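You operate a simulated robot arm through the tools that you are given. There is no shell and no other tool. Be economical: measure what you need, move in short steps, check, and stop when the job is done.

The job below is to be done with a simulated two-armed robot. You get a single attempt, and the scene is never put back.

## Task
Charge the blue and the white battery together till both gauges are full.
Fine: blue in bay ONE, white in bay TWO; switch on once both stand, off when both are full; the others stay.

Only the result counts: the job must be done as asked and must still hold three seconds after the hand-in. Knocking over, shifting, dropping, spilling or breaking anything else fails it.

## Robot
Two 7-joint arms with fingered hands on one trunk, on a base that drives. Base frame: it is fixed to the floor where the robot stands at the start and does not move with it; the origin is under the middle of the robot, x ahead of it, y to its left, z up. Readings come in mm, degrees, newtons and seconds.
The left shoulder is at the start at [60, 126, 1230], the right one opposite. With the tool pointing down near the work surface each hand reaches from about 100 to 700 mm from the robot's upright axis, wherever it stands, measured 20 degrees to its own side. Places, roughly: bay marked ONE on the charger dock [600, 600, 900]; bay marked TWO on the charger dock [600, 500, 900]; switch of the charger dock [500, 400, 900]. Payload 2.5 kg a hand.
The tool frame of a hand sits at the grasp point between the pads (the TCP): z along the fingers, y along the line on which they close. The tips reach 30 mm beyond it. The gripper opens to 104 mm. The gripper's body begins 35 mm behind the TCP. The gripper is a hand of 5 fingers: y runs from the thumb to the fingers, the wrist lies at [-15, -104, -178] in the tool frame, and closing takes about 1.5 s.
Orientation is that of the tool frame in the base frame, as [roll, pitch, yaw] about the fixed x, y, z axes, in that order (R = Rz(yaw) Ry(pitch) Rx(roll)). With the fingers straight down and the wrist toward the robot, the tool's x, y and z point along [0, 1, 0], [1, 0, 0] and [0, 0, -1] of the base frame.

## Interface
- The arms move only by the tool play_rows. It takes "left_moves", "right_moves" or both (then of equal length, played together; a hand with none holds still); each is a list of rows, each an object of numbers (a shift or turn left out is 0, a gripper value left out holds the last): "wx", "wy", "wz": the turn, a rotation vector about the tool's x, y, z in units of 45 degrees (1.0 is 45 degrees); "dx", "dy", "dz": the shift along the tool's x, y, z in units of 400 mm (1.0 is 400 mm). In form: [{"wx": .., "wy": .., "wz": .., "dx": .., "dy": .., "dz": ..}, ...]. A call has 1 to 10 rows; each row is the pose to reach, as a shift and turn from the pose commanded when the call began, along the tool's axes at that moment. "left_gripper" and "right_gripper" are, for a hand that has rows, the finger opening in mm, from 0 to 104, set as the call begins (left out, the last holds). A call with a number of a shift or a turn outside -1 to 1 is refused whole. A row lasts 0.2 s, in which the tool goes at most 50 mm and 8.6 degrees; a call with a longer step from one row to the next is refused whole, and so is a gripper value outside its range. Where a pose cannot be reached the arm comes as near as it can. A force on the tool above 40 N (or 10 N above the force at the start of the call, whichever is more), or a blocked arm, ends the call early, and 0.2 s more pass. Each finger travels about 153 mm/s and halts on what it meets, pressing with about 33 N; the grip force reading is that of the motor and also rises with nothing between the fingers. The clock runs only during rows and for 0.2 s after the last one: add rows that repeat a pose to give the fingers time. It gives the time, the measured TCP pose, the force on the tool (base axes), the opening and the grip force at its end, in the units of the frame above (readings bear some noise), with the torque about the TCP (base axes, N m) and any sound that the robot's microphone picked up.
- Cameras (640 x 400 px; columns grow to the right, rows downward): "scene" is now at [121.2, 30.1, 1435.6]; the picture's right is [0.38, -0.93, 0.00], its down [-0.57, -0.23, -0.79] and it looks along [0.73, 0.30, -0.62] (base axes); focal length 267 px, centre (320, 200). "left" rides on the left gripper at [-80, -78, -141] in its tool frame; the picture's right is [-0.78, -0.30, 0.56], its down [0.53, -0.78, 0.33] and it looks along [0.33, 0.56, 0.76] (tool axes); focal length 247 px, centre (320, 200). "right" rides on the right gripper at [80, -78, -141] in its tool frame; the picture's right is [-0.78, 0.30, -0.56], its down [-0.53, -0.78, 0.33] and it looks along [-0.33, 0.56, 0.76] (tool axes); focal length 247 px, centre (320, 200). There is no depth. A picture from a camera that has moved, and an enlarged one, comes with that camera's place and axes in the base frame and with its lens.
- capture(camera): a new picture of that camera. It takes no simulated time.
- move_column(by): slides the trunk up (or, below 0, down) by that many mm; the arms and the scene camera ride with it, the base frame stays. It gives what a move gives, with no picture.
- drive_base(legs): drives the robot by 1 to 6 legs, each [ahead, left, turn to the left] in mm, mm and degrees, along the robot's own axes; the way and the turn of a leg run together, so that a leg with both is an arc; at most 1500 mm and 180 degrees a leg. The arms and the cameras ride along, it lands a little off, and it stops where it bumps. It gives what a move gives.
- move_fingers(index, middle, ring, little, thumb_bend, thumb_turn, hand): sets how far each is bent, from 0 (flat) to 100 (curled in); at 30 the hand is open as for a grip, at 70 the pads meet at the TCP. One left out holds its place. A second passes; each finger stops where it meets its share of the squeeze, and holds until it gets a number again. A gripper value or a shape takes the hand back. It gives what a move gives, with no picture; readings hold the bend of each and the force on index, middle, ring, little, thumb and palm. thumb_turn goes from beside the hand (0) to across from the fingers (100), as for a grip.
- hand_shape(shape, hand): the hand has 5 fingers and takes this shape, open, in about a second: jaw (thumb against the fingers, like two jaws); tri (thumb and two fingers); tip (a fingertip pinch); poke (one finger out to press); point (the index stretched); flat (the hand flat); cup (the hand cupped); fist (a fist). The gripper value then closes the fingers along that shape, each until it touches; the sizes above hold for jaw. It gives what a move gives, with no picture.
- head_to(pan, tilt): turns the head with the scene camera to pan (to the left, within 86 degrees either way) and tilt (down, from -29 to 69), counted from straight ahead of the robot. It gives what a move gives.
- inspect(camera, box): a new picture of the part [left, top, right, bottom] of that camera's present view, enlarged. It takes no simulated time.
- hand_in(): hands the job in; it is judged then, once.

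Work in short steps. Places have to be worked out from the pictures, the camera data and where the tool is seen: move nearer, look again, correct. Check each grasp and each placing, and mend what went wrong. You have 120 turns and 92 pictures in all, those below and enlarged ones among them. Open the grippers and draw the arms clear of the work before you hand the job in, unless the task says otherwise; then end with one line.

The tools are called by a JSON object that holds its "name" and its "arguments". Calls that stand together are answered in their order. play_rows: Moves the arms, as the interface text tells. Its arguments: {"type":"object","properties":{"left_moves":{"type":"array","items":{"type":"object","properties":{"wx":{"type":"number"},"wy":{"type":"number"},"wz":{"type":"number"},"dx":{"type":"number"},"dy":{"type":"number"},"dz":{"type":"number"}}}},"left_gripper":{"type":"number"},"right_moves":{"type":"array","items":{"type":"object","properties":{"wx":{"type":"number"},"wy":{"type":"number"},"wz":{"type":"number"},"dx":{"type":"number"},"dy":{"type":"number"},"dz":{"type":"number"}}}},"right_gripper":{"type":"number"}},"required":[]} The other tools are called the same way: move_column (by) slides the trunk up or down; hand_shape (shape, hand) gives the hand a shape; move_fingers (index, middle, ring, little, thumb_bend, thumb_turn, hand) moves the fingers one by one; drive_base (legs) drives the base; head_to (pan, tilt) turns the head that bears the scene camera; capture (camera) takes a picture; inspect (camera, box) takes an enlarged picture of a part of a camera's view; hand_in () hands the job in.

At the start:

```text
time_s: 0.0
left_tool_pos: [333.9, 412.6, 1122.6]
left_orientation: [-180.0, 0.0, 89.9]
left_ft_force: [-0.4, -0.1, -0.1]
left_ft_torque: [-0.01, -0.02, -0.01]
left_grip_width: 103.7
left_finger_force: 0.2
left_shape: jaw
left_bend: [30.0, 30.0, 30.0, 30.0, 30.0, 98.0]
left_finger forces: [0.1, 0.1, 0.1, 0.0, 0.1, 0.0]
right_tool_pos: [380.4, 41.5, 1217.6]
right_orientation: [-180.0, 0.0, 90.0]
right_ft_force: [0.6, -0.3, 0.4]
right_ft_torque: [0.01, 0.0, 0.01]
right_grip_width: 103.7
right_finger_force: 0.1
right_shape: jaw
right_bend: [30.0, 30.0, 30.0, 30.0, 30.0, 98.0]
right_finger forces: [0.0, 0.0, 0.1, 0.0, 0.0, 0.0]
trunk travel left (down, up): [-625.0, 315.0]
robot x, y, heading: [-1.5, -1.2, 0.2]
head pan, tilt: [22.3, 38.2]
```

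scene: 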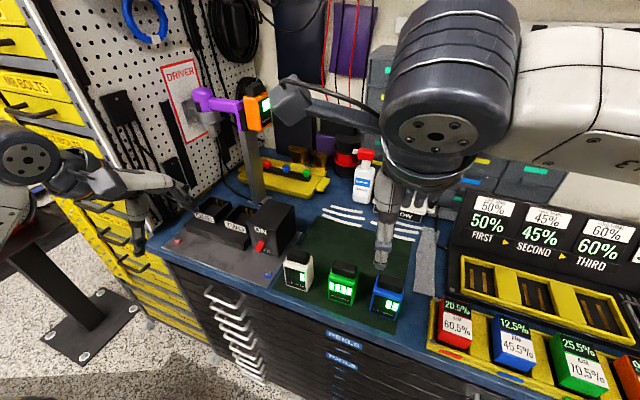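
right: 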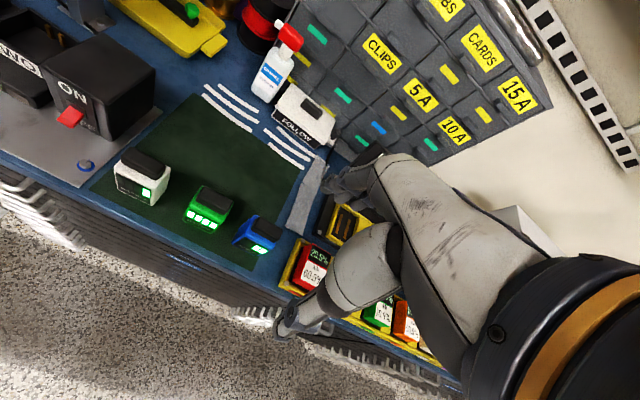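
left: 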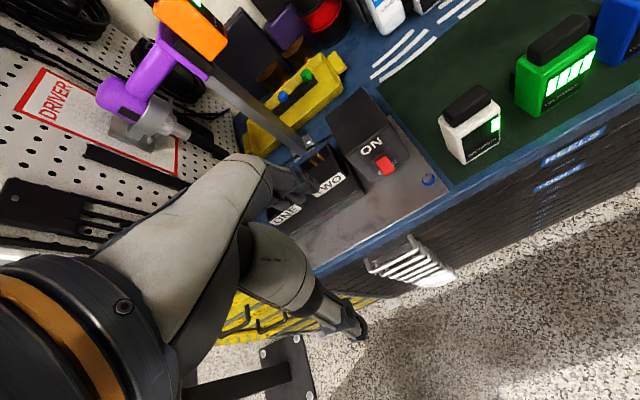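

I look closer at the dock and the mat batteries before moving.

{"name": "inspect", "arguments": {"camera": "scene", "box": [150, 170, 310, 290]}}

{"name": "inspect", "arguments": {"camera": "scene", "box": [270, 220, 430, 340]}}

{"name": "inspect", "arguments": {"camera": "left", "box": [240, 60, 520, 240]}}

```text
3.33 times, centred on (230, 230) of scene
camera zoom: at [121.2, 30.1, 1435.6], right [0.38, -0.93, 0.0], down [-0.57, -0.23, -0.79], along [0.73, 0.3, -0.62], focal length 890 px, centre (620, 100)
```

zoom: 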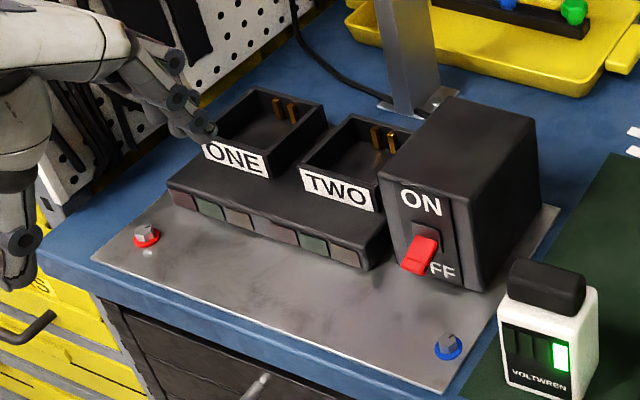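

```text
3.33 times, centred on (350, 280) of scene
camera zoom: at [121.2, 30.1, 1435.6], right [0.38, -0.93, 0.0], down [-0.57, -0.23, -0.79], along [0.73, 0.3, -0.62], focal length 890 px, centre (220, -67)
```

zoom: 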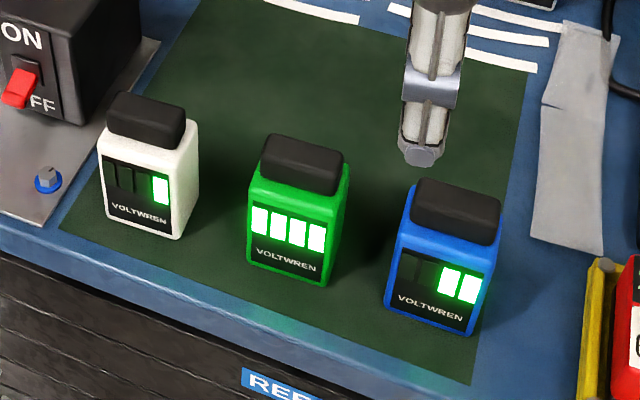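

```text
2.22 times, centred on (380, 150) of left
camera zoom: at [257.8, 332.9, 1261.7], right [-0.3, -0.78, -0.56], down [-0.78, 0.54, -0.33], along [0.56, 0.33, -0.76], focal length 549 px, centre (187, 311)
```

zoom: 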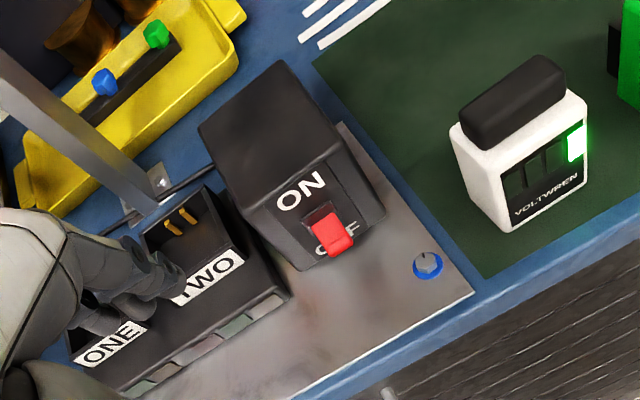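

White battery is at about (467,227), cap top z≈967 and mat z≈862; the mat's blue is at about (475,19). I move the right arm aside to clear the blue one, and turn the left hand toward the middle.

{"name": "play_rows", "arguments": {"right_moves": [{"dx": -0.1, "dy": -0.04}, {"dx": -0.2, "dy": -0.08}, {"dx": -0.3, "dy": -0.12}, {"dx": -0.4, "dy": -0.16}, {"dx": -0.5, "dy": -0.2}, {"dx": -0.6, "dy": -0.24}, {"dx": -0.6, "dy": -0.24}], "left_moves": [{"dz": -0.02}, {"dz": -0.04}, {"dz": -0.04, "dx": -0.1}, {"dz": -0.04, "dx": -0.2}, {"dz": -0.04, "dx": -0.3}, {"dz": -0.04, "dx": -0.4}, {"dz": -0.04, "dx": -0.4}]}}

{"name": "capture", "arguments": {"camera": "scene"}}

{"name": "capture", "arguments": {"camera": "left"}}

```text
time_s: 1.6
left_tool_pos: [335.4, 249.7, 1138.2]
left_orientation: [180.0, 0.1, 90.0]
left_ft_force: [-0.7, 0.7, -0.2]
left_ft_torque: [-0.02, 0.03, 0.02]
left_grip_width: 103.6
left_finger_force: 0.0
left_shape: jaw
left_bend: [30.0, 30.0, 30.0, 30.0, 30.0, 98.0]
left_finger forces: [0.0, 0.0, 0.0, 0.1, 0.0, 0.0]
right_tool_pos: [286.8, -198.0, 1216.2]
right_orientation: [-180.0, 0.1, 90.1]
right_ft_force: [0.1, 0.0, 0.8]
right_ft_torque: [-0.04, 0.01, -0.02]
right_grip_width: 103.7
right_finger_force: 0.0
right_shape: jaw
right_bend: [30.0, 30.0, 30.0, 30.0, 30.0, 98.0]
right_finger forces: [0.0, 0.0, 0.0, 0.0, 0.0, 0.0]
trunk travel left (down, up): [-625.0, 315.0]
robot x, y, heading: [-1.3, 0.8, 0.0]
head pan, tilt: [22.3, 38.2]
```

```text
85 pictures are left
camera scene: at [121.6, 31.0, 1435.6], right [0.38, -0.93, 0.0], down [-0.57, -0.23, -0.79], along [0.73, 0.3, -0.62], focal length 267 px, centre (320, 200)
```

scene: 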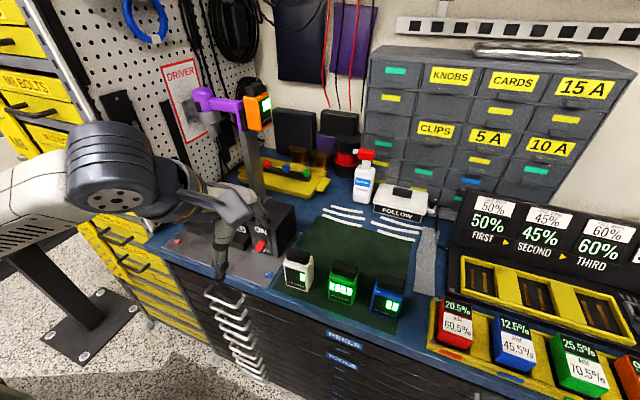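

```text
84 pictures are left
camera left: at [259.2, 170.1, 1278.2], right [-0.3, -0.78, -0.56], down [-0.78, 0.54, -0.33], along [0.56, 0.33, -0.76], focal length 247 px, centre (320, 200)
```

left: 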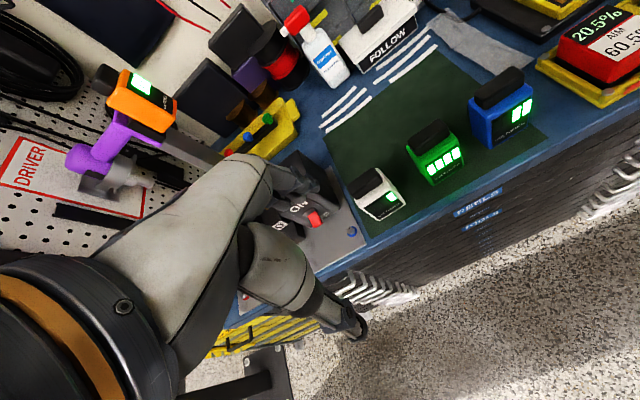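

The blue's faces are aligned with the base axes, centred near (476,19). I move the left hand above it.

{"name": "play_rows", "arguments": {"left_moves": [{"dx": -0.09, "dy": 0.055, "dz": 0.02}, {"dx": -0.18, "dy": 0.11, "dz": 0.04}, {"dx": -0.27, "dy": 0.165, "dz": 0.06}, {"dx": -0.36, "dy": 0.22, "dz": 0.08}, {"dx": -0.45, "dy": 0.275, "dz": 0.1}, {"dx": -0.54, "dy": 0.33, "dz": 0.12}, {"dx": -0.5775, "dy": 0.3525, "dz": 0.145}, {"dx": -0.5775, "dy": 0.3525, "dz": 0.145}], "left_gripper": 104}}

{"name": "capture", "arguments": {"camera": "scene"}}

{"name": "capture", "arguments": {"camera": "left"}}

{"name": "inspect", "arguments": {"camera": "scene", "box": [150, 170, 310, 290]}}

```text
time_s: 3.4
left_tool_pos: [463.0, 59.0, 1090.1]
left_orientation: [-180.0, 0.0, 89.9]
left_ft_force: [0.0, 0.3, -0.3]
left_ft_torque: [0.0, 0.0, -0.04]
left_grip_width: 103.9
left_finger_force: 0.1
left_shape: jaw
left_bend: [30.0, 30.0, 30.0, 30.0, 30.0, 98.0]
left_finger forces: [0.1, 0.0, 0.0, 0.0, 0.0, 0.1]
left hand out of reach, approached as far as the arm can: row 6, 7, 8
right_tool_pos: [285.6, -199.4, 1215.0]
right_orientation: [-179.9, 0.0, 90.0]
right_ft_force: [0.1, -0.4, -0.5]
right_ft_torque: [0.01, -0.01, -0.01]
right_grip_width: 103.7
right_finger_force: 0.1
right_shape: jaw
right_bend: [30.0, 30.0, 30.0, 30.0, 30.0, 98.0]
right_finger forces: [0.0, 0.1, 0.0, 0.1, 0.1, 0.0]
trunk travel left (down, up): [-625.0, 315.0]
robot x, y, heading: [-0.2, -6.9, -0.0]
head pan, tilt: [22.3, 38.2]
```

```text
83 pictures are left
camera scene: at [121.0, 30.1, 1435.6], right [0.38, -0.93, 0.0], down [-0.57, -0.23, -0.79], along [0.73, 0.3, -0.62], focal length 267 px, centre (320, 200)
```

scene: 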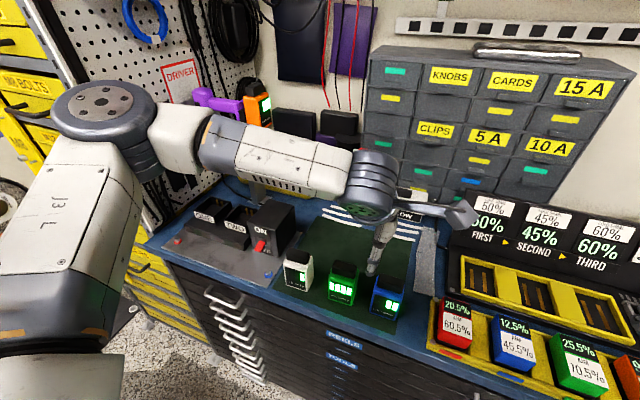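

```text
82 pictures are left
camera left: at [387.1, -20.1, 1230.2], right [-0.3, -0.78, -0.56], down [-0.78, 0.54, -0.33], along [0.56, 0.33, -0.76], focal length 247 px, centre (320, 200)
```

left: 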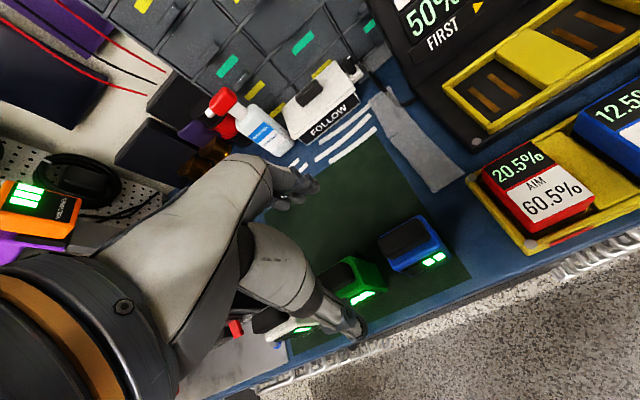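

```text
3.33 times, centred on (230, 230) of scene
camera zoom: at [121.0, 30.1, 1435.6], right [0.38, -0.93, 0.0], down [-0.57, -0.23, -0.79], along [0.73, 0.3, -0.62], focal length 890 px, centre (620, 100)
```

zoom: 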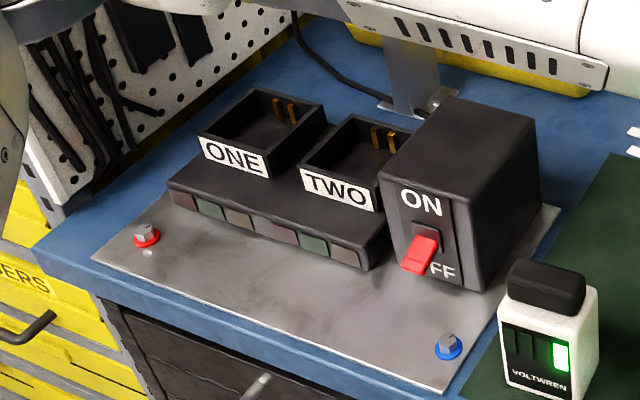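

The left arm can't reach that far across, so I drive the base right by 150 mm and finish the approach.

{"name": "drive_base", "arguments": {"legs": [[0, -150, 0]]}}

{"name": "capture", "arguments": {"camera": "left"}}

```text
time_s: 4.8
left_tool_pos: [463.9, -85.6, 1090.7]
left_orientation: [-179.9, 0.0, 90.0]
left_ft_force: [0.0, -0.3, -0.6]
left_ft_torque: [0.04, -0.03, 0.03]
left_grip_width: 103.8
left_finger_force: 0.0
left_shape: jaw
left_bend: [30.0, 30.0, 30.0, 30.0, 30.0, 98.0]
left_finger forces: [0.0, 0.0, 0.0, 0.0, 0.1, 0.0]
right_tool_pos: [285.0, -344.1, 1215.8]
right_orientation: [-180.0, -0.1, 90.1]
right_ft_force: [0.6, -1.1, -0.4]
right_ft_torque: [0.03, 0.02, 0.01]
right_grip_width: 103.8
right_finger_force: 0.1
right_shape: jaw
right_bend: [30.0, 30.0, 30.0, 30.0, 30.0, 98.0]
right_finger forces: [0.1, 0.1, 0.0, 0.0, 0.1, 0.1]
trunk travel left (down, up): [-625.0, 315.0]
robot x, y, heading: [1.0, -143.7, 0.0]
head pan, tilt: [22.3, 38.2]
```

```text
80 pictures are left
camera left: at [387.2, -164.9, 1230.1], right [-0.3, -0.78, -0.56], down [-0.78, 0.53, -0.33], along [0.56, 0.33, -0.76], focal length 247 px, centre (320, 200)
```

left: 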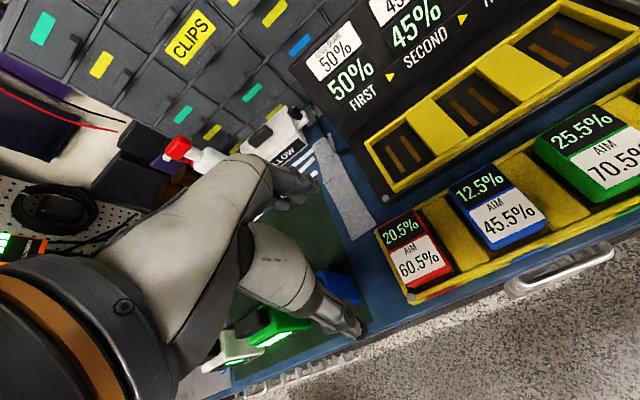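

Now I shift left (+y) about 105 mm and read where it ends up, since the commanded pose may differ from the measured one.

{"name": "play_rows", "arguments": {"left_moves": [{"dx": 0.09}, {"dx": 0.18}, {"dx": 0.26}, {"dx": 0.26}]}}

{"name": "capture", "arguments": {"camera": "scene"}}

```text
time_s: 5.8
left_tool_pos: [465.0, 19.6, 1089.4]
left_orientation: [-179.9, 0.0, 89.9]
left_ft_force: [0.3, 0.0, -0.6]
left_ft_torque: [-0.02, 0.0, 0.03]
left_grip_width: 103.9
left_finger_force: 0.1
left_shape: jaw
left_bend: [30.0, 30.0, 30.0, 30.0, 30.0, 98.0]
left_finger forces: [0.0, 0.1, 0.0, 0.0, 0.1, 0.0]
right_tool_pos: [285.3, -344.2, 1216.7]
right_orientation: [180.0, 0.0, 90.1]
right_ft_force: [0.0, 0.3, -0.1]
right_ft_torque: [0.0, 0.01, 0.01]
right_grip_width: 103.4
right_finger_force: 0.0
right_shape: jaw
right_bend: [30.0, 30.0, 30.0, 30.0, 30.0, 98.0]
right_finger forces: [0.0, 0.0, 0.0, 0.0, 0.1, 0.0]
trunk travel left (down, up): [-625.0, 315.0]
robot x, y, heading: [1.9, -148.4, 0.2]
head pan, tilt: [22.3, 38.2]
```

```text
79 pictures are left
camera scene: at [121.4, -114.6, 1435.6], right [0.38, -0.92, 0.0], down [-0.57, -0.23, -0.79], along [0.73, 0.3, -0.62], focal length 267 px, centre (320, 200)
```

scene: 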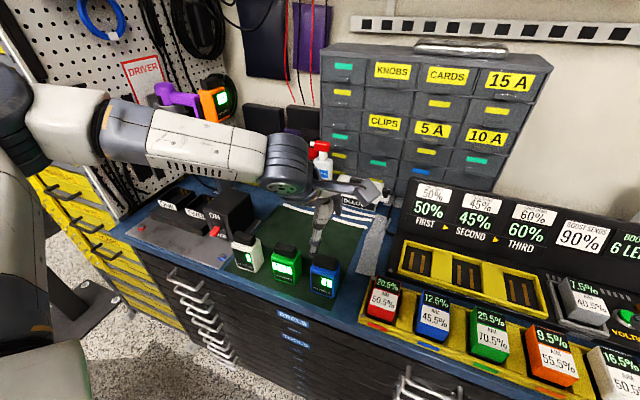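

I check the blue battery's position from this second viewpoint.

{"name": "inspect", "arguments": {"camera": "scene", "box": [220, 190, 380, 310]}}

```text
3.33 times, centred on (300, 250) of scene
camera zoom: at [121.4, -114.6, 1435.6], right [0.38, -0.92, 0.0], down [-0.57, -0.23, -0.79], along [0.73, 0.3, -0.62], focal length 890 px, centre (387, 33)
```

zoom: 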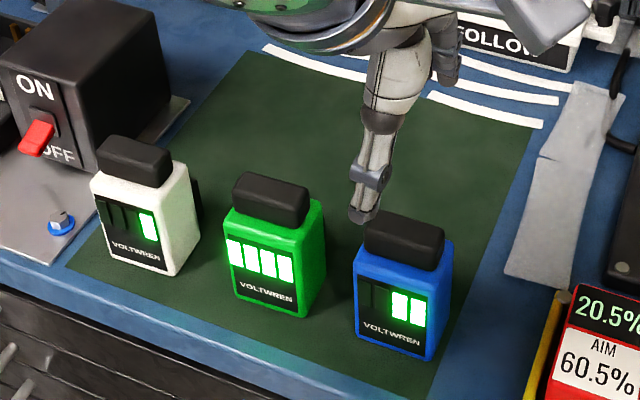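

Two views agree on the blue: centre ≈(478,19), top ≈970. I line up and descend most of the way.

{"name": "play_rows", "arguments": {"left_moves": [{"dy": 0.0325, "dz": 0.05}, {"dy": 0.0325, "dz": 0.12}, {"dy": 0.0325, "dz": 0.19}, {"dy": 0.0325, "dz": 0.26}, {"dy": 0.0325, "dz": 0.3}, {"dy": 0.0325, "dz": 0.3}]}}

{"name": "inspect", "arguments": {"camera": "scene", "box": [220, 190, 380, 310]}}

{"name": "capture", "arguments": {"camera": "left"}}

```text
time_s: 7.2
left_tool_pos: [478.1, 18.7, 969.7]
left_orientation: [-180.0, 0.1, 89.9]
left_ft_force: [0.2, 0.6, 0.3]
left_ft_torque: [0.01, -0.01, -0.02]
left_grip_width: 103.9
left_finger_force: 0.0
left_shape: jaw
left_bend: [30.0, 30.0, 30.0, 30.0, 30.0, 98.0]
left_finger forces: [0.0, 0.0, 0.0, 0.0, 0.0, 0.0]
right_tool_pos: [285.3, -342.4, 1217.0]
right_orientation: [-180.0, 0.0, 90.1]
right_ft_force: [-0.3, 0.4, -0.2]
right_ft_torque: [0.0, 0.02, 0.04]
right_grip_width: 103.6
right_finger_force: 0.1
right_shape: jaw
right_bend: [30.0, 30.0, 30.0, 30.0, 30.0, 98.0]
right_finger forces: [0.0, 0.0, 0.0, 0.1, 0.1, 0.0]
trunk travel left (down, up): [-625.0, 315.0]
robot x, y, heading: [2.2, -145.3, 0.1]
head pan, tilt: [22.3, 38.2]
```

```text
3.33 times, centred on (300, 250) of scene
camera zoom: at [121.2, -114.3, 1435.6], right [0.38, -0.92, 0.0], down [-0.57, -0.23, -0.79], along [0.73, 0.3, -0.62], focal length 890 px, centre (387, 33)
```

zoom: 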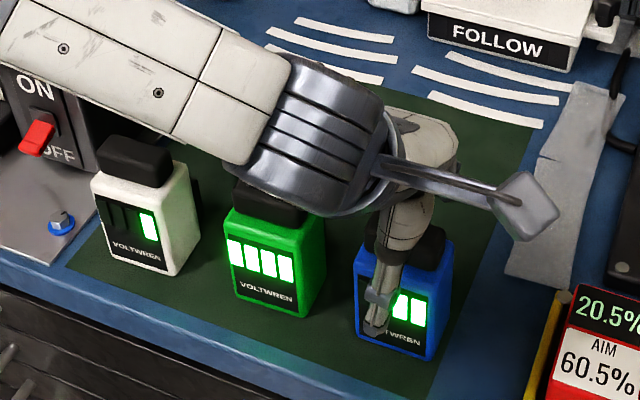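

```text
76 pictures are left
camera left: at [401.5, -61.1, 1109.6], right [-0.3, -0.78, -0.56], down [-0.78, 0.53, -0.33], along [0.56, 0.33, -0.76], focal length 247 px, centre (320, 200)
```

left: 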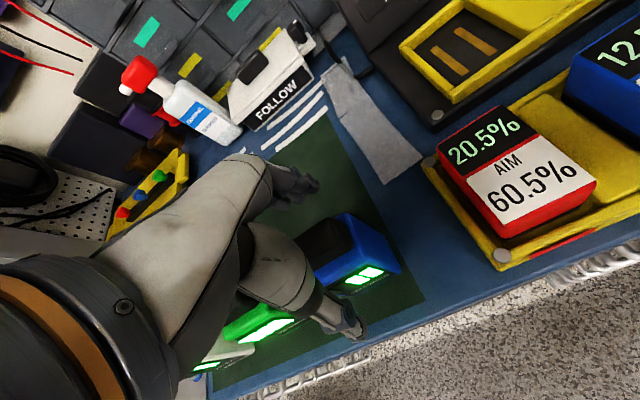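

The hand straddles the blue battery. I descend the last 26 mm, then close.

{"name": "play_rows", "arguments": {"left_moves": [{"dz": 0.035}, {"dz": 0.066}, {"dz": 0.066}]}}

{"name": "play_rows", "arguments": {"left_moves": [{}, {}, {}, {}, {}, {}, {}, {}], "left_gripper": 20}}

{"name": "inspect", "arguments": {"camera": "scene", "box": [220, 190, 380, 310]}}

```text
time_s: 8.0
left_tool_pos: [477.1, 18.4, 941.7]
left_orientation: [180.0, 0.1, 90.0]
left_ft_force: [0.1, 0.5, 0.4]
left_ft_torque: [-0.02, 0.0, 0.02]
left_grip_width: 103.7
left_finger_force: 0.1
left_shape: jaw
left_bend: [30.0, 30.0, 30.0, 30.0, 30.0, 98.0]
left_finger forces: [0.0, 0.0, 0.0, 0.0, 0.0, 0.1]
right_tool_pos: [285.7, -342.9, 1216.4]
right_orientation: [180.0, 0.0, 90.1]
right_ft_force: [-0.2, -0.3, -0.6]
right_ft_torque: [-0.02, -0.01, -0.02]
right_grip_width: 103.8
right_finger_force: 0.1
right_shape: jaw
right_bend: [30.0, 30.0, 30.0, 30.0, 30.0, 98.0]
right_finger forces: [0.0, 0.0, 0.1, 0.0, 0.1, 0.1]
trunk travel left (down, up): [-625.0, 315.0]
robot x, y, heading: [-0.0, -144.8, -0.1]
head pan, tilt: [22.3, 38.2]
```

```text
time_s: 9.8
left_tool_pos: [477.0, 18.8, 941.0]
left_orientation: [179.9, 0.1, 90.0]
left_ft_force: [-1.7, -0.5, 0.5]
left_ft_torque: [-0.03, 0.02, 0.01]
left_grip_width: 36.8
left_finger_force: 32.7
left_shape: jaw
left_bend: [74.0, 51.0, 50.0, 51.0, 73.0, 100.0]
left_finger forces: [17.9, 8.2, 3.8, 0.0, 30.6, 0.0]
right_tool_pos: [286.3, -344.0, 1217.1]
right_orientation: [180.0, 0.0, 90.1]
right_ft_force: [-1.0, 0.0, -0.4]
right_ft_torque: [0.02, -0.07, 0.02]
right_grip_width: 103.8
right_finger_force: 0.1
right_shape: jaw
right_bend: [30.0, 30.0, 30.0, 30.0, 30.0, 98.0]
right_finger forces: [0.0, 0.1, 0.1, 0.0, 0.0, 0.0]
trunk travel left (down, up): [-625.0, 315.0]
robot x, y, heading: [-0.7, -145.6, 0.1]
head pan, tilt: [22.3, 38.2]
```

```text
3.33 times, centred on (300, 250) of scene
camera zoom: at [121.3, -114.2, 1435.6], right [0.38, -0.92, 0.0], down [-0.57, -0.24, -0.79], along [0.73, 0.3, -0.62], focal length 890 px, centre (387, 33)
```

zoom: 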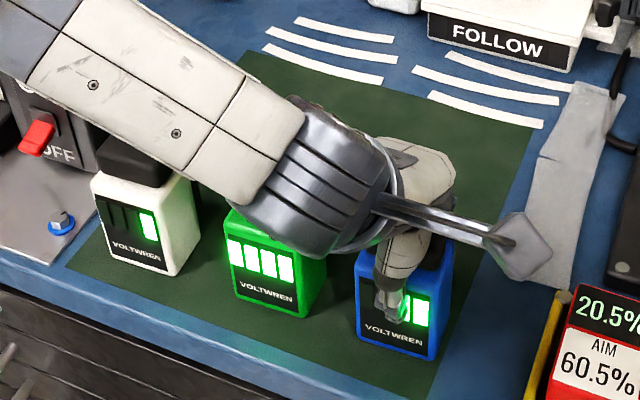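

Grip holds at 37 mm width with 33 N. I lift 140 mm and look.

{"name": "play_rows", "arguments": {"left_moves": [{"dz": -0.03}, {"dz": -0.09}, {"dz": -0.16}, {"dz": -0.23}, {"dz": -0.3}, {"dz": -0.36}, {"dz": -0.36}]}}

{"name": "capture", "arguments": {"camera": "scene"}}

{"name": "capture", "arguments": {"camera": "left"}}

```text
time_s: 11.3
left_tool_pos: [479.7, 19.7, 1084.6]
left_orientation: [-179.9, 0.1, 90.0]
left_ft_force: [0.4, -0.6, -4.3]
left_ft_torque: [-0.02, 0.0, -0.01]
left_grip_width: 36.4
left_finger_force: 33.4
left_shape: jaw
left_bend: [74.0, 51.0, 50.0, 51.0, 73.0, 100.0]
left_finger forces: [18.5, 8.3, 3.8, 0.0, 30.4, 0.0]
right_tool_pos: [285.8, -341.7, 1217.5]
right_orientation: [-180.0, 0.1, 90.2]
right_ft_force: [-0.5, -0.2, 0.4]
right_ft_torque: [-0.01, 0.0, 0.01]
right_grip_width: 103.8
right_finger_force: 0.1
right_shape: jaw
right_bend: [30.0, 30.0, 30.0, 30.0, 30.0, 98.0]
right_finger forces: [0.0, 0.0, 0.0, 0.1, 0.0, 0.0]
trunk travel left (down, up): [-625.0, 315.0]
robot x, y, heading: [-3.0, -142.4, 0.2]
head pan, tilt: [22.3, 38.2]
```

```text
74 pictures are left
camera scene: at [121.8, -114.1, 1435.6], right [0.38, -0.92, 0.0], down [-0.57, -0.24, -0.79], along [0.73, 0.3, -0.62], focal length 267 px, centre (320, 200)
```

scene: 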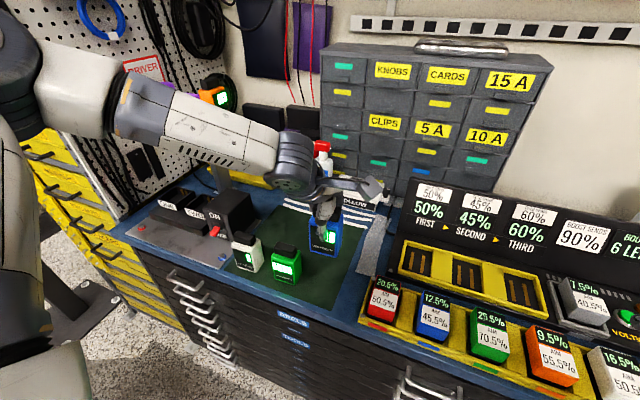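

```text
73 pictures are left
camera left: at [403.2, -59.9, 1226.2], right [-0.3, -0.78, -0.56], down [-0.78, 0.53, -0.33], along [0.56, 0.33, -0.76], focal length 247 px, centre (320, 200)
```

left: 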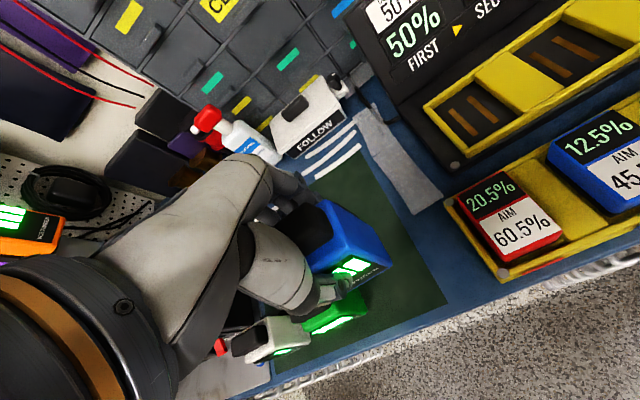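

Blue is held level. I retract it over the bench edge, then drive left 440 mm to face the dock.

{"name": "play_rows", "arguments": {"left_moves": [{"dz": -0.04, "dy": -0.08}, {"dz": -0.08, "dy": -0.17}, {"dz": -0.1, "dy": -0.25}, {"dz": -0.1, "dy": -0.25}]}}

{"name": "drive_base", "arguments": {"legs": [[0, 440, 0]]}}

{"name": "head_to", "arguments": {"pan": 30, "tilt": 42}}

{"name": "capture", "arguments": {"camera": "scene"}}

```text
time_s: 12.3
left_tool_pos: [378.5, 20.2, 1127.3]
left_orientation: [-179.9, 0.1, 90.1]
left_ft_force: [-0.3, 0.0, -4.8]
left_ft_torque: [-0.02, 0.05, -0.04]
left_grip_width: 36.5
left_finger_force: 33.6
left_shape: jaw
left_bend: [74.0, 51.0, 50.0, 51.0, 73.0, 100.0]
left_finger forces: [18.5, 8.4, 4.0, 0.1, 30.7, 0.0]
right_tool_pos: [286.1, -342.5, 1215.8]
right_orientation: [-180.0, 0.0, 90.1]
right_ft_force: [0.1, 0.1, -0.1]
right_ft_torque: [0.01, -0.02, -0.03]
right_grip_width: 103.7
right_finger_force: 0.1
right_shape: jaw
right_bend: [30.0, 30.0, 30.0, 30.0, 30.0, 98.0]
right_finger forces: [0.0, 0.0, 0.1, 0.0, 0.1, 0.0]
trunk travel left (down, up): [-625.0, 315.0]
robot x, y, heading: [-1.2, -145.5, 0.0]
head pan, tilt: [22.3, 38.2]
```

```text
time_s: 15.0
left_tool_pos: [377.0, 461.6, 1127.7]
left_orientation: [-179.9, 0.1, 90.2]
left_ft_force: [-0.3, 0.4, -3.8]
left_ft_torque: [-0.02, 0.0, 0.01]
left_grip_width: 36.8
left_finger_force: 32.5
left_shape: jaw
left_bend: [74.0, 51.0, 50.0, 51.0, 73.0, 100.0]
left_finger forces: [18.5, 8.2, 4.0, 0.1, 30.7, 0.0]
right_tool_pos: [284.6, 100.0, 1216.4]
right_orientation: [180.0, 0.1, 90.2]
right_ft_force: [-0.2, -0.3, 0.1]
right_ft_torque: [0.0, 0.03, -0.01]
right_grip_width: 103.7
right_finger_force: 0.2
right_shape: jaw
right_bend: [30.0, 30.0, 30.0, 30.0, 30.0, 98.0]
right_finger forces: [0.0, 0.0, 0.0, 0.0, 0.0, 0.1]
trunk travel left (down, up): [-625.0, 315.0]
robot x, y, heading: [0.1, 298.2, 0.2]
head pan, tilt: [22.3, 38.2]
```

```text
time_s: 15.7
left_tool_pos: [377.5, 462.7, 1127.3]
left_orientation: [-180.0, 0.0, 90.1]
left_ft_force: [-0.1, 0.2, -4.4]
left_ft_torque: [-0.01, 0.01, 0.01]
left_grip_width: 36.7
left_finger_force: 33.5
left_shape: jaw
left_bend: [74.0, 51.0, 50.0, 51.0, 73.0, 100.0]
left_finger forces: [18.5, 8.3, 3.9, 0.0, 30.7, 0.0]
right_tool_pos: [285.6, 99.1, 1217.3]
right_orientation: [179.9, 0.0, 90.3]
right_ft_force: [-0.1, 0.3, 1.2]
right_ft_torque: [-0.03, 0.0, -0.02]
right_grip_width: 103.7
right_finger_force: 0.0
right_shape: jaw
right_bend: [30.0, 30.0, 30.0, 30.0, 30.0, 98.0]
right_finger forces: [0.1, 0.0, 0.0, 0.0, 0.0, 0.1]
trunk travel left (down, up): [-625.0, 315.0]
robot x, y, heading: [-1.1, 298.4, 0.2]
head pan, tilt: [30.0, 42.0]
```

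```text
72 pictures are left
camera scene: at [112.6, 336.4, 1429.9], right [0.5, -0.86, 0.0], down [-0.58, -0.34, -0.74], along [0.64, 0.37, -0.67], focal length 267 px, centre (320, 200)
```

scene: 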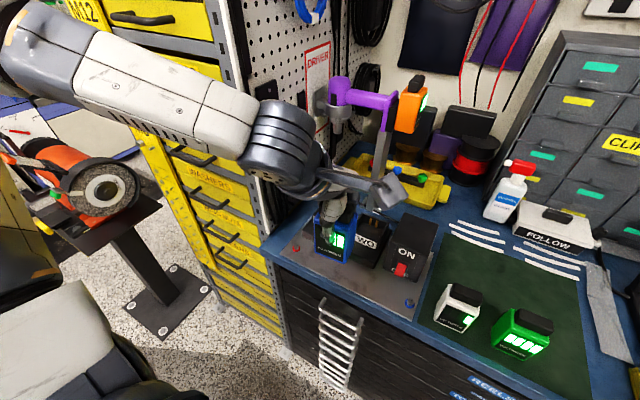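

The held battery hides bay ONE from the head, so I shift the hand right 160 mm for a clear view of the dock.

{"name": "play_rows", "arguments": {"left_moves": [{"dx": -0.1}, {"dx": -0.2}, {"dx": -0.3}, {"dx": -0.4}, {"dx": -0.4}]}}

{"name": "inspect", "arguments": {"camera": "scene", "box": [260, 180, 460, 320]}}

{"name": "capture", "arguments": {"camera": "left"}}

```text
time_s: 16.9
left_tool_pos: [376.7, 340.5, 1126.7]
left_orientation: [-180.0, 0.1, 90.3]
left_ft_force: [0.0, -0.5, -4.9]
left_ft_torque: [-0.04, 0.01, -0.01]
left_grip_width: 36.7
left_finger_force: 32.9
left_shape: jaw
left_bend: [74.0, 52.0, 51.0, 51.0, 73.0, 99.0]
left_finger forces: [18.8, 8.0, 3.9, 0.0, 30.7, 0.0]
left hand out of reach, approached as far as the arm can: row 4, 5
right_tool_pos: [285.5, 98.7, 1217.3]
right_orientation: [-180.0, 0.1, 90.3]
right_ft_force: [-0.5, -0.4, 0.2]
right_ft_torque: [0.02, 0.03, -0.03]
right_grip_width: 103.5
right_finger_force: 0.1
right_shape: jaw
right_bend: [30.0, 30.0, 30.0, 30.0, 30.0, 98.0]
right_finger forces: [0.1, 0.0, 0.0, 0.1, 0.1, 0.0]
trunk travel left (down, up): [-625.0, 315.0]
robot x, y, heading: [-0.4, 297.5, 0.2]
head pan, tilt: [30.0, 42.0]
```

```text
2.86 times, centred on (360, 250) of scene
camera zoom: at [112.8, 336.3, 1429.9], right [0.5, -0.86, 0.0], down [-0.58, -0.34, -0.74], along [0.64, 0.38, -0.67], focal length 763 px, centre (206, 57)
```

zoom: 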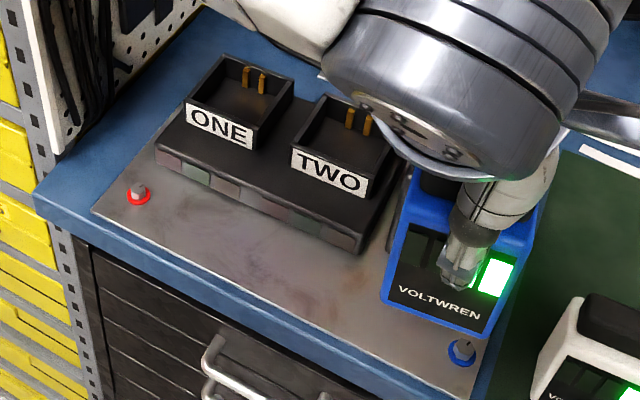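

```text
70 pictures are left
camera left: at [300.7, 260.7, 1267.1], right [-0.29, -0.78, -0.56], down [-0.78, 0.53, -0.33], along [0.55, 0.34, -0.76], focal length 247 px, centre (320, 200)
```

left: 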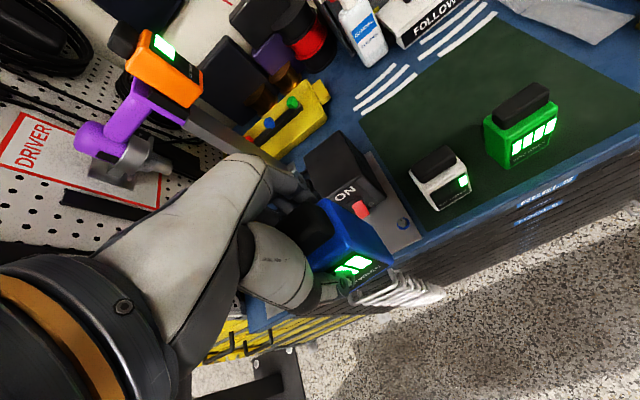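

I zoom further into the bays to see floor, contacts and wall height.

{"name": "inspect", "arguments": {"camera": "scene", "box": [300, 190, 400, 255]}}

```text
6.15 times, centred on (350, 222) of scene
camera zoom: at [112.8, 336.3, 1429.9], right [0.5, -0.86, 0.0], down [-0.58, -0.34, -0.74], along [0.64, 0.38, -0.67], focal length 1643 px, centre (135, 62)
```

zoom: 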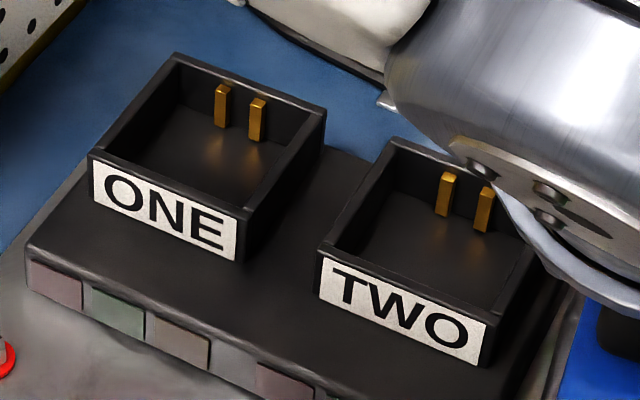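

Bay ONE centre ≈(581,572), bay TWO ≈(581,461), rim z≈917. I check the held battery for yaw or tilt before inserting.

{"name": "inspect", "arguments": {"camera": "scene", "box": [380, 225, 460, 305]}}

{"name": "inspect", "arguments": {"camera": "left", "box": [270, 150, 430, 310]}}

```text
5.00 times, centred on (420, 265) of scene
camera zoom: at [112.8, 336.3, 1429.9], right [0.5, -0.86, 0.0], down [-0.58, -0.34, -0.74], along [0.64, 0.38, -0.67], focal length 1335 px, centre (-180, -125)
```

zoom: 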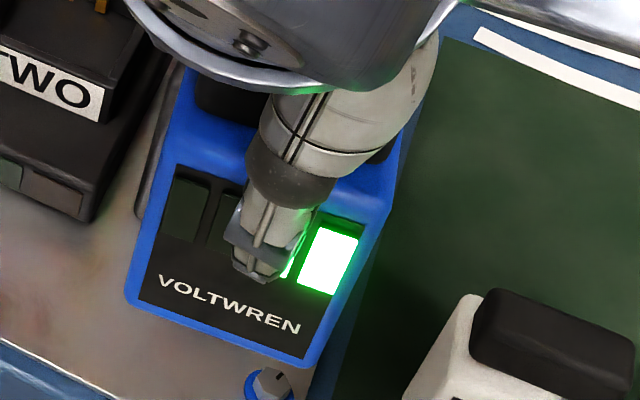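

```text
2.50 times, centred on (350, 230) of left
camera zoom: at [300.7, 260.7, 1267.1], right [-0.29, -0.78, -0.56], down [-0.78, 0.53, -0.33], along [0.55, 0.34, -0.76], focal length 617 px, centre (245, 125)
```

zoom: 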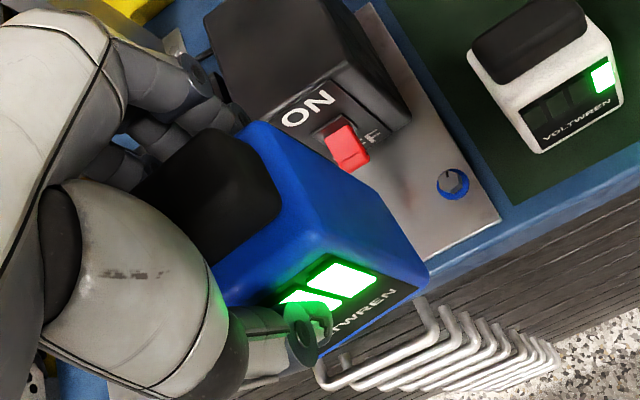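

The blue sits yawed about +8° in the grip (checked from two cameras), not tilted. I turn the hand −8° while moving to in front of bay ONE.

{"name": "play_rows", "arguments": {"left_moves": [{"dx": 0.1, "wz": 0.06}, {"dx": 0.2, "wz": 0.12}, {"dx": 0.3, "wz": 0.178}, {"dx": 0.4, "wz": 0.178}, {"dx": 0.5, "wz": 0.178}, {"dx": 0.579, "wz": 0.178}, {"dx": 0.579, "wz": 0.178}]}}

{"name": "inspect", "arguments": {"camera": "scene", "box": [240, 150, 400, 270]}}

{"name": "capture", "arguments": {"camera": "left"}}

```text
time_s: 18.5
left_tool_pos: [378.1, 571.9, 1124.2]
left_orientation: [-180.0, 0.1, 82.2]
left_ft_force: [0.6, 0.5, -4.1]
left_ft_torque: [-0.02, 0.03, 0.0]
left_grip_width: 36.7
left_finger_force: 33.0
left_shape: jaw
left_bend: [74.0, 52.0, 51.0, 51.0, 73.0, 99.0]
left_finger forces: [18.8, 7.9, 3.7, 0.0, 30.4, 0.0]
right_tool_pos: [283.3, 98.7, 1216.8]
right_orientation: [180.0, 0.0, 90.3]
right_ft_force: [-0.4, -0.2, 0.4]
right_ft_torque: [0.0, 0.0, 0.02]
right_grip_width: 103.7
right_finger_force: 0.0
right_shape: jaw
right_bend: [30.0, 30.0, 30.0, 30.0, 30.0, 98.0]
right_finger forces: [0.0, 0.0, 0.1, 0.0, 0.0, 0.0]
trunk travel left (down, up): [-625.0, 315.0]
robot x, y, heading: [-1.5, 295.8, 0.2]
head pan, tilt: [30.0, 42.0]
```

```text
3.33 times, centred on (320, 210) of scene
camera zoom: at [112.5, 336.3, 1429.9], right [0.5, -0.86, 0.0], down [-0.58, -0.34, -0.74], along [0.64, 0.37, -0.67], focal length 890 px, centre (320, 167)
```

zoom: 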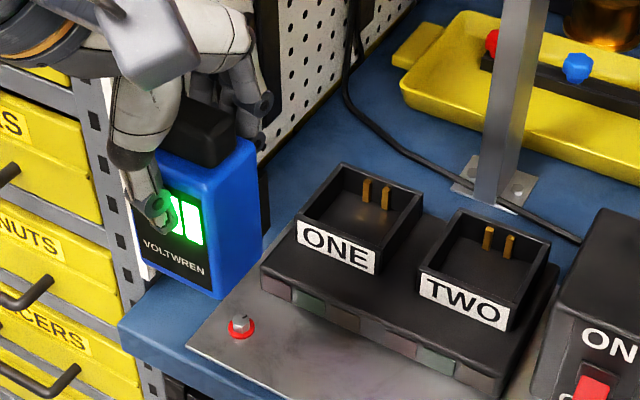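

```text
65 pictures are left
camera left: at [291.1, 503.1, 1264.6], right [-0.4, -0.73, -0.56], down [-0.7, 0.64, -0.33], along [0.6, 0.25, -0.76], focal length 247 px, centre (320, 200)
```

left: 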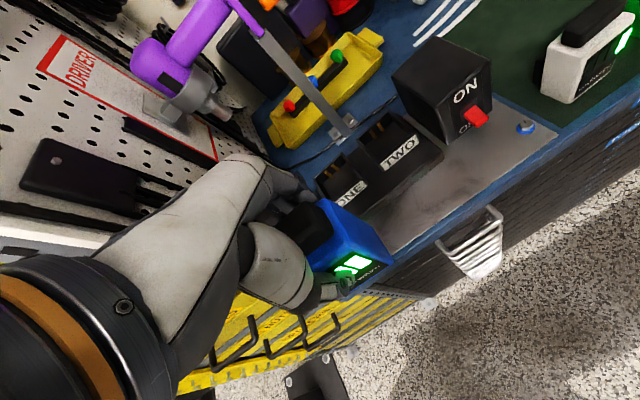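

Battery now looks square to the dock. I move forward over bay ONE (584,572) at z≈1070.

{"name": "play_rows", "arguments": {"left_moves": [{"dx": 0.014, "dy": 0.1, "dz": 0.02}, {"dx": 0.028, "dy": 0.2, "dz": 0.05}, {"dx": 0.042, "dy": 0.3, "dz": 0.08}, {"dx": 0.056, "dy": 0.4, "dz": 0.11}, {"dx": 0.07, "dy": 0.51, "dz": 0.1375}, {"dx": 0.07, "dy": 0.51, "dz": 0.1375}]}}

{"name": "inspect", "arguments": {"camera": "scene", "box": [260, 130, 420, 250]}}

{"name": "inspect", "arguments": {"camera": "left", "box": [230, 110, 470, 310]}}

```text
time_s: 19.9
left_tool_pos: [582.1, 574.9, 1068.4]
left_orientation: [180.0, 0.1, 82.1]
left_ft_force: [-0.5, 0.3, -4.3]
left_ft_torque: [-0.02, 0.02, 0.02]
left_grip_width: 36.6
left_finger_force: 33.1
left_shape: jaw
left_bend: [74.0, 52.0, 51.0, 51.0, 73.0, 99.0]
left_finger forces: [18.8, 8.1, 4.0, 0.0, 30.9, 0.0]
right_tool_pos: [283.9, 99.1, 1215.9]
right_orientation: [180.0, 0.0, 90.3]
right_ft_force: [0.5, 0.6, 0.6]
right_ft_torque: [0.0, 0.01, 0.0]
right_grip_width: 103.8
right_finger_force: 0.0
right_shape: jaw
right_bend: [30.0, 30.0, 30.0, 30.0, 30.0, 98.0]
right_finger forces: [0.1, 0.0, 0.0, 0.0, 0.1, 0.1]
trunk travel left (down, up): [-625.0, 315.0]
robot x, y, heading: [-1.5, 297.1, 0.5]
head pan, tilt: [30.0, 42.0]
```

```text
3.33 times, centred on (340, 190) of scene
camera zoom: at [112.1, 336.7, 1429.9], right [0.5, -0.86, 0.0], down [-0.58, -0.34, -0.74], along [0.64, 0.37, -0.67], focal length 890 px, centre (253, 233)
```

zoom: 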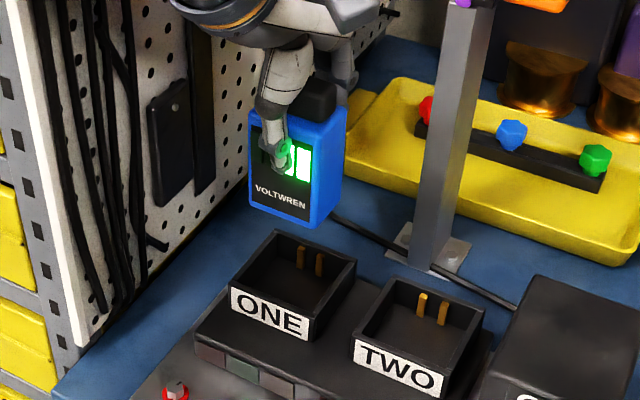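

```text
2.00 times, centred on (350, 210) of left
camera zoom: at [494.5, 506.7, 1207.8], right [-0.4, -0.73, -0.56], down [-0.7, 0.64, -0.33], along [0.6, 0.25, -0.76], focal length 494 px, centre (260, 180)
```

zoom: 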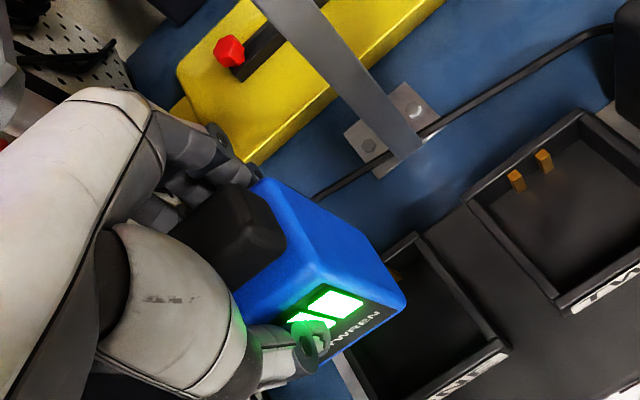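

I zoom in to check the residual yaw of the battery against the bay edges.

{"name": "inspect", "arguments": {"camera": "scene", "box": [310, 150, 390, 250]}}

```text
4.00 times, centred on (350, 200) of scene
camera zoom: at [112.1, 336.7, 1429.9], right [0.5, -0.86, 0.0], down [-0.58, -0.34, -0.74], along [0.64, 0.37, -0.67], focal length 1068 px, centre (200, 200)
```

zoom: 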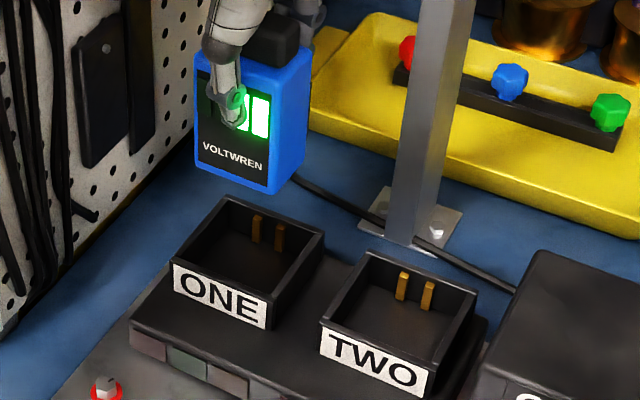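

Residual yaw about 2.5°; I correct it, shift (+4,−3.5) mm and lower to just above the rim.

{"name": "play_rows", "arguments": {"left_moves": [{"dx": -0.0073, "dy": 0.011, "wz": 0.055}, {"dx": -0.0073, "dy": 0.011, "wz": 0.055, "dz": 0.07}, {"dx": -0.0073, "dy": 0.011, "wz": 0.055, "dz": 0.14}, {"dx": -0.0073, "dy": 0.011, "wz": 0.055, "dz": 0.14}]}}

{"name": "inspect", "arguments": {"camera": "scene", "box": [310, 150, 390, 250]}}

{"name": "inspect", "arguments": {"camera": "left", "box": [230, 110, 470, 310]}}

```text
time_s: 20.9
left_tool_pos: [584.8, 570.5, 1012.7]
left_orientation: [180.0, 0.1, 79.8]
left_ft_force: [0.4, -0.6, -4.3]
left_ft_torque: [0.0, 0.01, 0.02]
left_grip_width: 36.6
left_finger_force: 32.9
left_shape: jaw
left_bend: [74.0, 52.0, 51.0, 51.0, 73.0, 99.0]
left_finger forces: [18.8, 8.0, 4.0, 0.0, 31.0, 0.0]
right_tool_pos: [284.9, 99.4, 1215.2]
right_orientation: [180.0, 0.0, 90.3]
right_ft_force: [-1.2, 0.0, 0.0]
right_ft_torque: [0.01, 0.0, 0.02]
right_grip_width: 103.7
right_finger_force: 0.0
right_shape: jaw
right_bend: [30.0, 30.0, 30.0, 30.0, 30.0, 98.0]
right_finger forces: [0.0, 0.0, 0.0, 0.1, 0.0, 0.1]
trunk travel left (down, up): [-625.0, 315.0]
robot x, y, heading: [-0.8, 300.1, 0.2]
head pan, tilt: [30.0, 42.0]
```

```text
4.00 times, centred on (350, 200) of scene
camera zoom: at [112.6, 336.7, 1429.9], right [0.5, -0.86, 0.0], down [-0.58, -0.34, -0.74], along [0.64, 0.37, -0.67], focal length 1068 px, centre (200, 200)
```

zoom: 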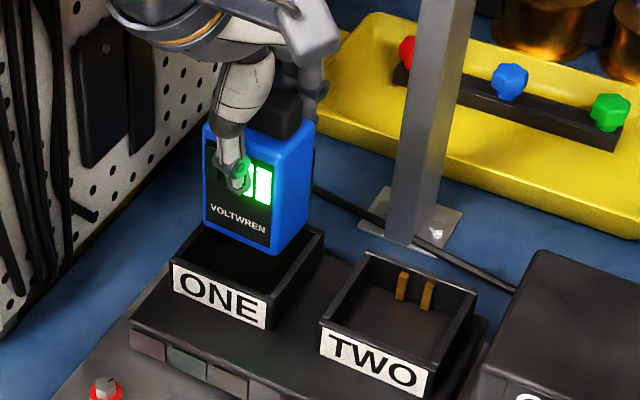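

```text
2.00 times, centred on (350, 210) of left
camera zoom: at [495.9, 506.3, 1153.3], right [-0.43, -0.71, -0.56], down [-0.67, 0.66, -0.33], along [0.61, 0.23, -0.76], focal length 494 px, centre (260, 180)
```

zoom: 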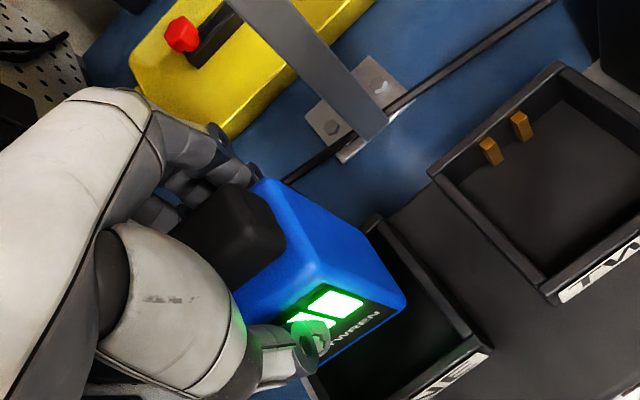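

Yaw is now within about 2° and the battery stands over the opening, centre ≈(586,571). I nudge x −3 and lower 34 mm into the bay.

{"name": "play_rows", "arguments": {"left_moves": [{"dx": 0.001, "dy": -0.008}, {"dx": 0.001, "dy": -0.008, "dz": 0.02}, {"dx": 0.001, "dy": -0.008, "dz": 0.045}, {"dx": 0.001, "dy": -0.008, "dz": 0.07}, {"dx": 0.001, "dy": -0.008, "dz": 0.085}, {"dx": 0.001, "dy": -0.008, "dz": 0.085}]}}

{"name": "inspect", "arguments": {"camera": "scene", "box": [310, 150, 390, 250]}}

```text
time_s: 22.0
left_tool_pos: [591.5, 570.5, 1002.1]
left_orientation: [177.8, 0.3, 79.9]
left_ft_force: [-7.9, -0.1, 18.9]
left_ft_torque: [0.01, 0.34, 0.02]
left_grip_width: 39.2
left_finger_force: 33.4
left_shape: jaw
left_bend: [75.0, 53.0, 53.0, 51.0, 73.0, 99.0]
left_finger forces: [17.0, 7.7, 3.8, 0.0, 35.4, 0.0]
right_tool_pos: [283.2, 98.8, 1216.2]
right_orientation: [-179.9, -0.2, 90.4]
right_ft_force: [0.4, 0.3, 0.1]
right_ft_torque: [0.0, 0.05, 0.02]
right_grip_width: 103.6
right_finger_force: 0.1
right_shape: jaw
right_bend: [30.0, 30.0, 30.0, 30.0, 30.0, 98.0]
right_finger forces: [0.0, 0.0, 0.0, 0.1, 0.0, 0.0]
trunk travel left (down, up): [-625.0, 315.0]
robot x, y, heading: [-0.2, 295.8, 0.5]
head pan, tilt: [30.0, 42.0]
stopped in row 5 (left hand): the force on the tool passed its limit at 44 N (the readings are from after the stop); the commanded pose is now the measured one
```

```text
4.00 times, centred on (350, 200) of scene
camera zoom: at [110.8, 336.1, 1430.2], right [0.51, -0.86, 0.0], down [-0.58, -0.34, -0.74], along [0.64, 0.38, -0.67], focal length 1068 px, centre (200, 200)
```

zoom: 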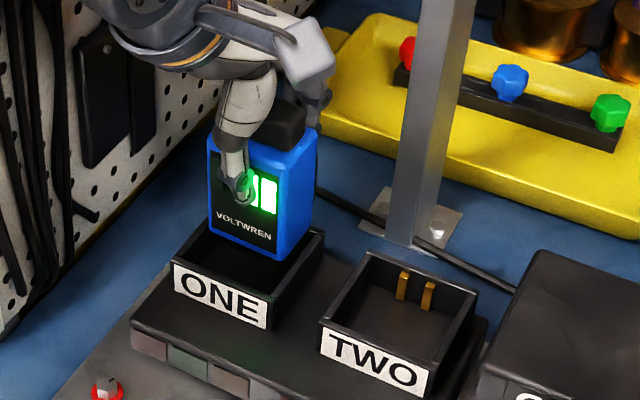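

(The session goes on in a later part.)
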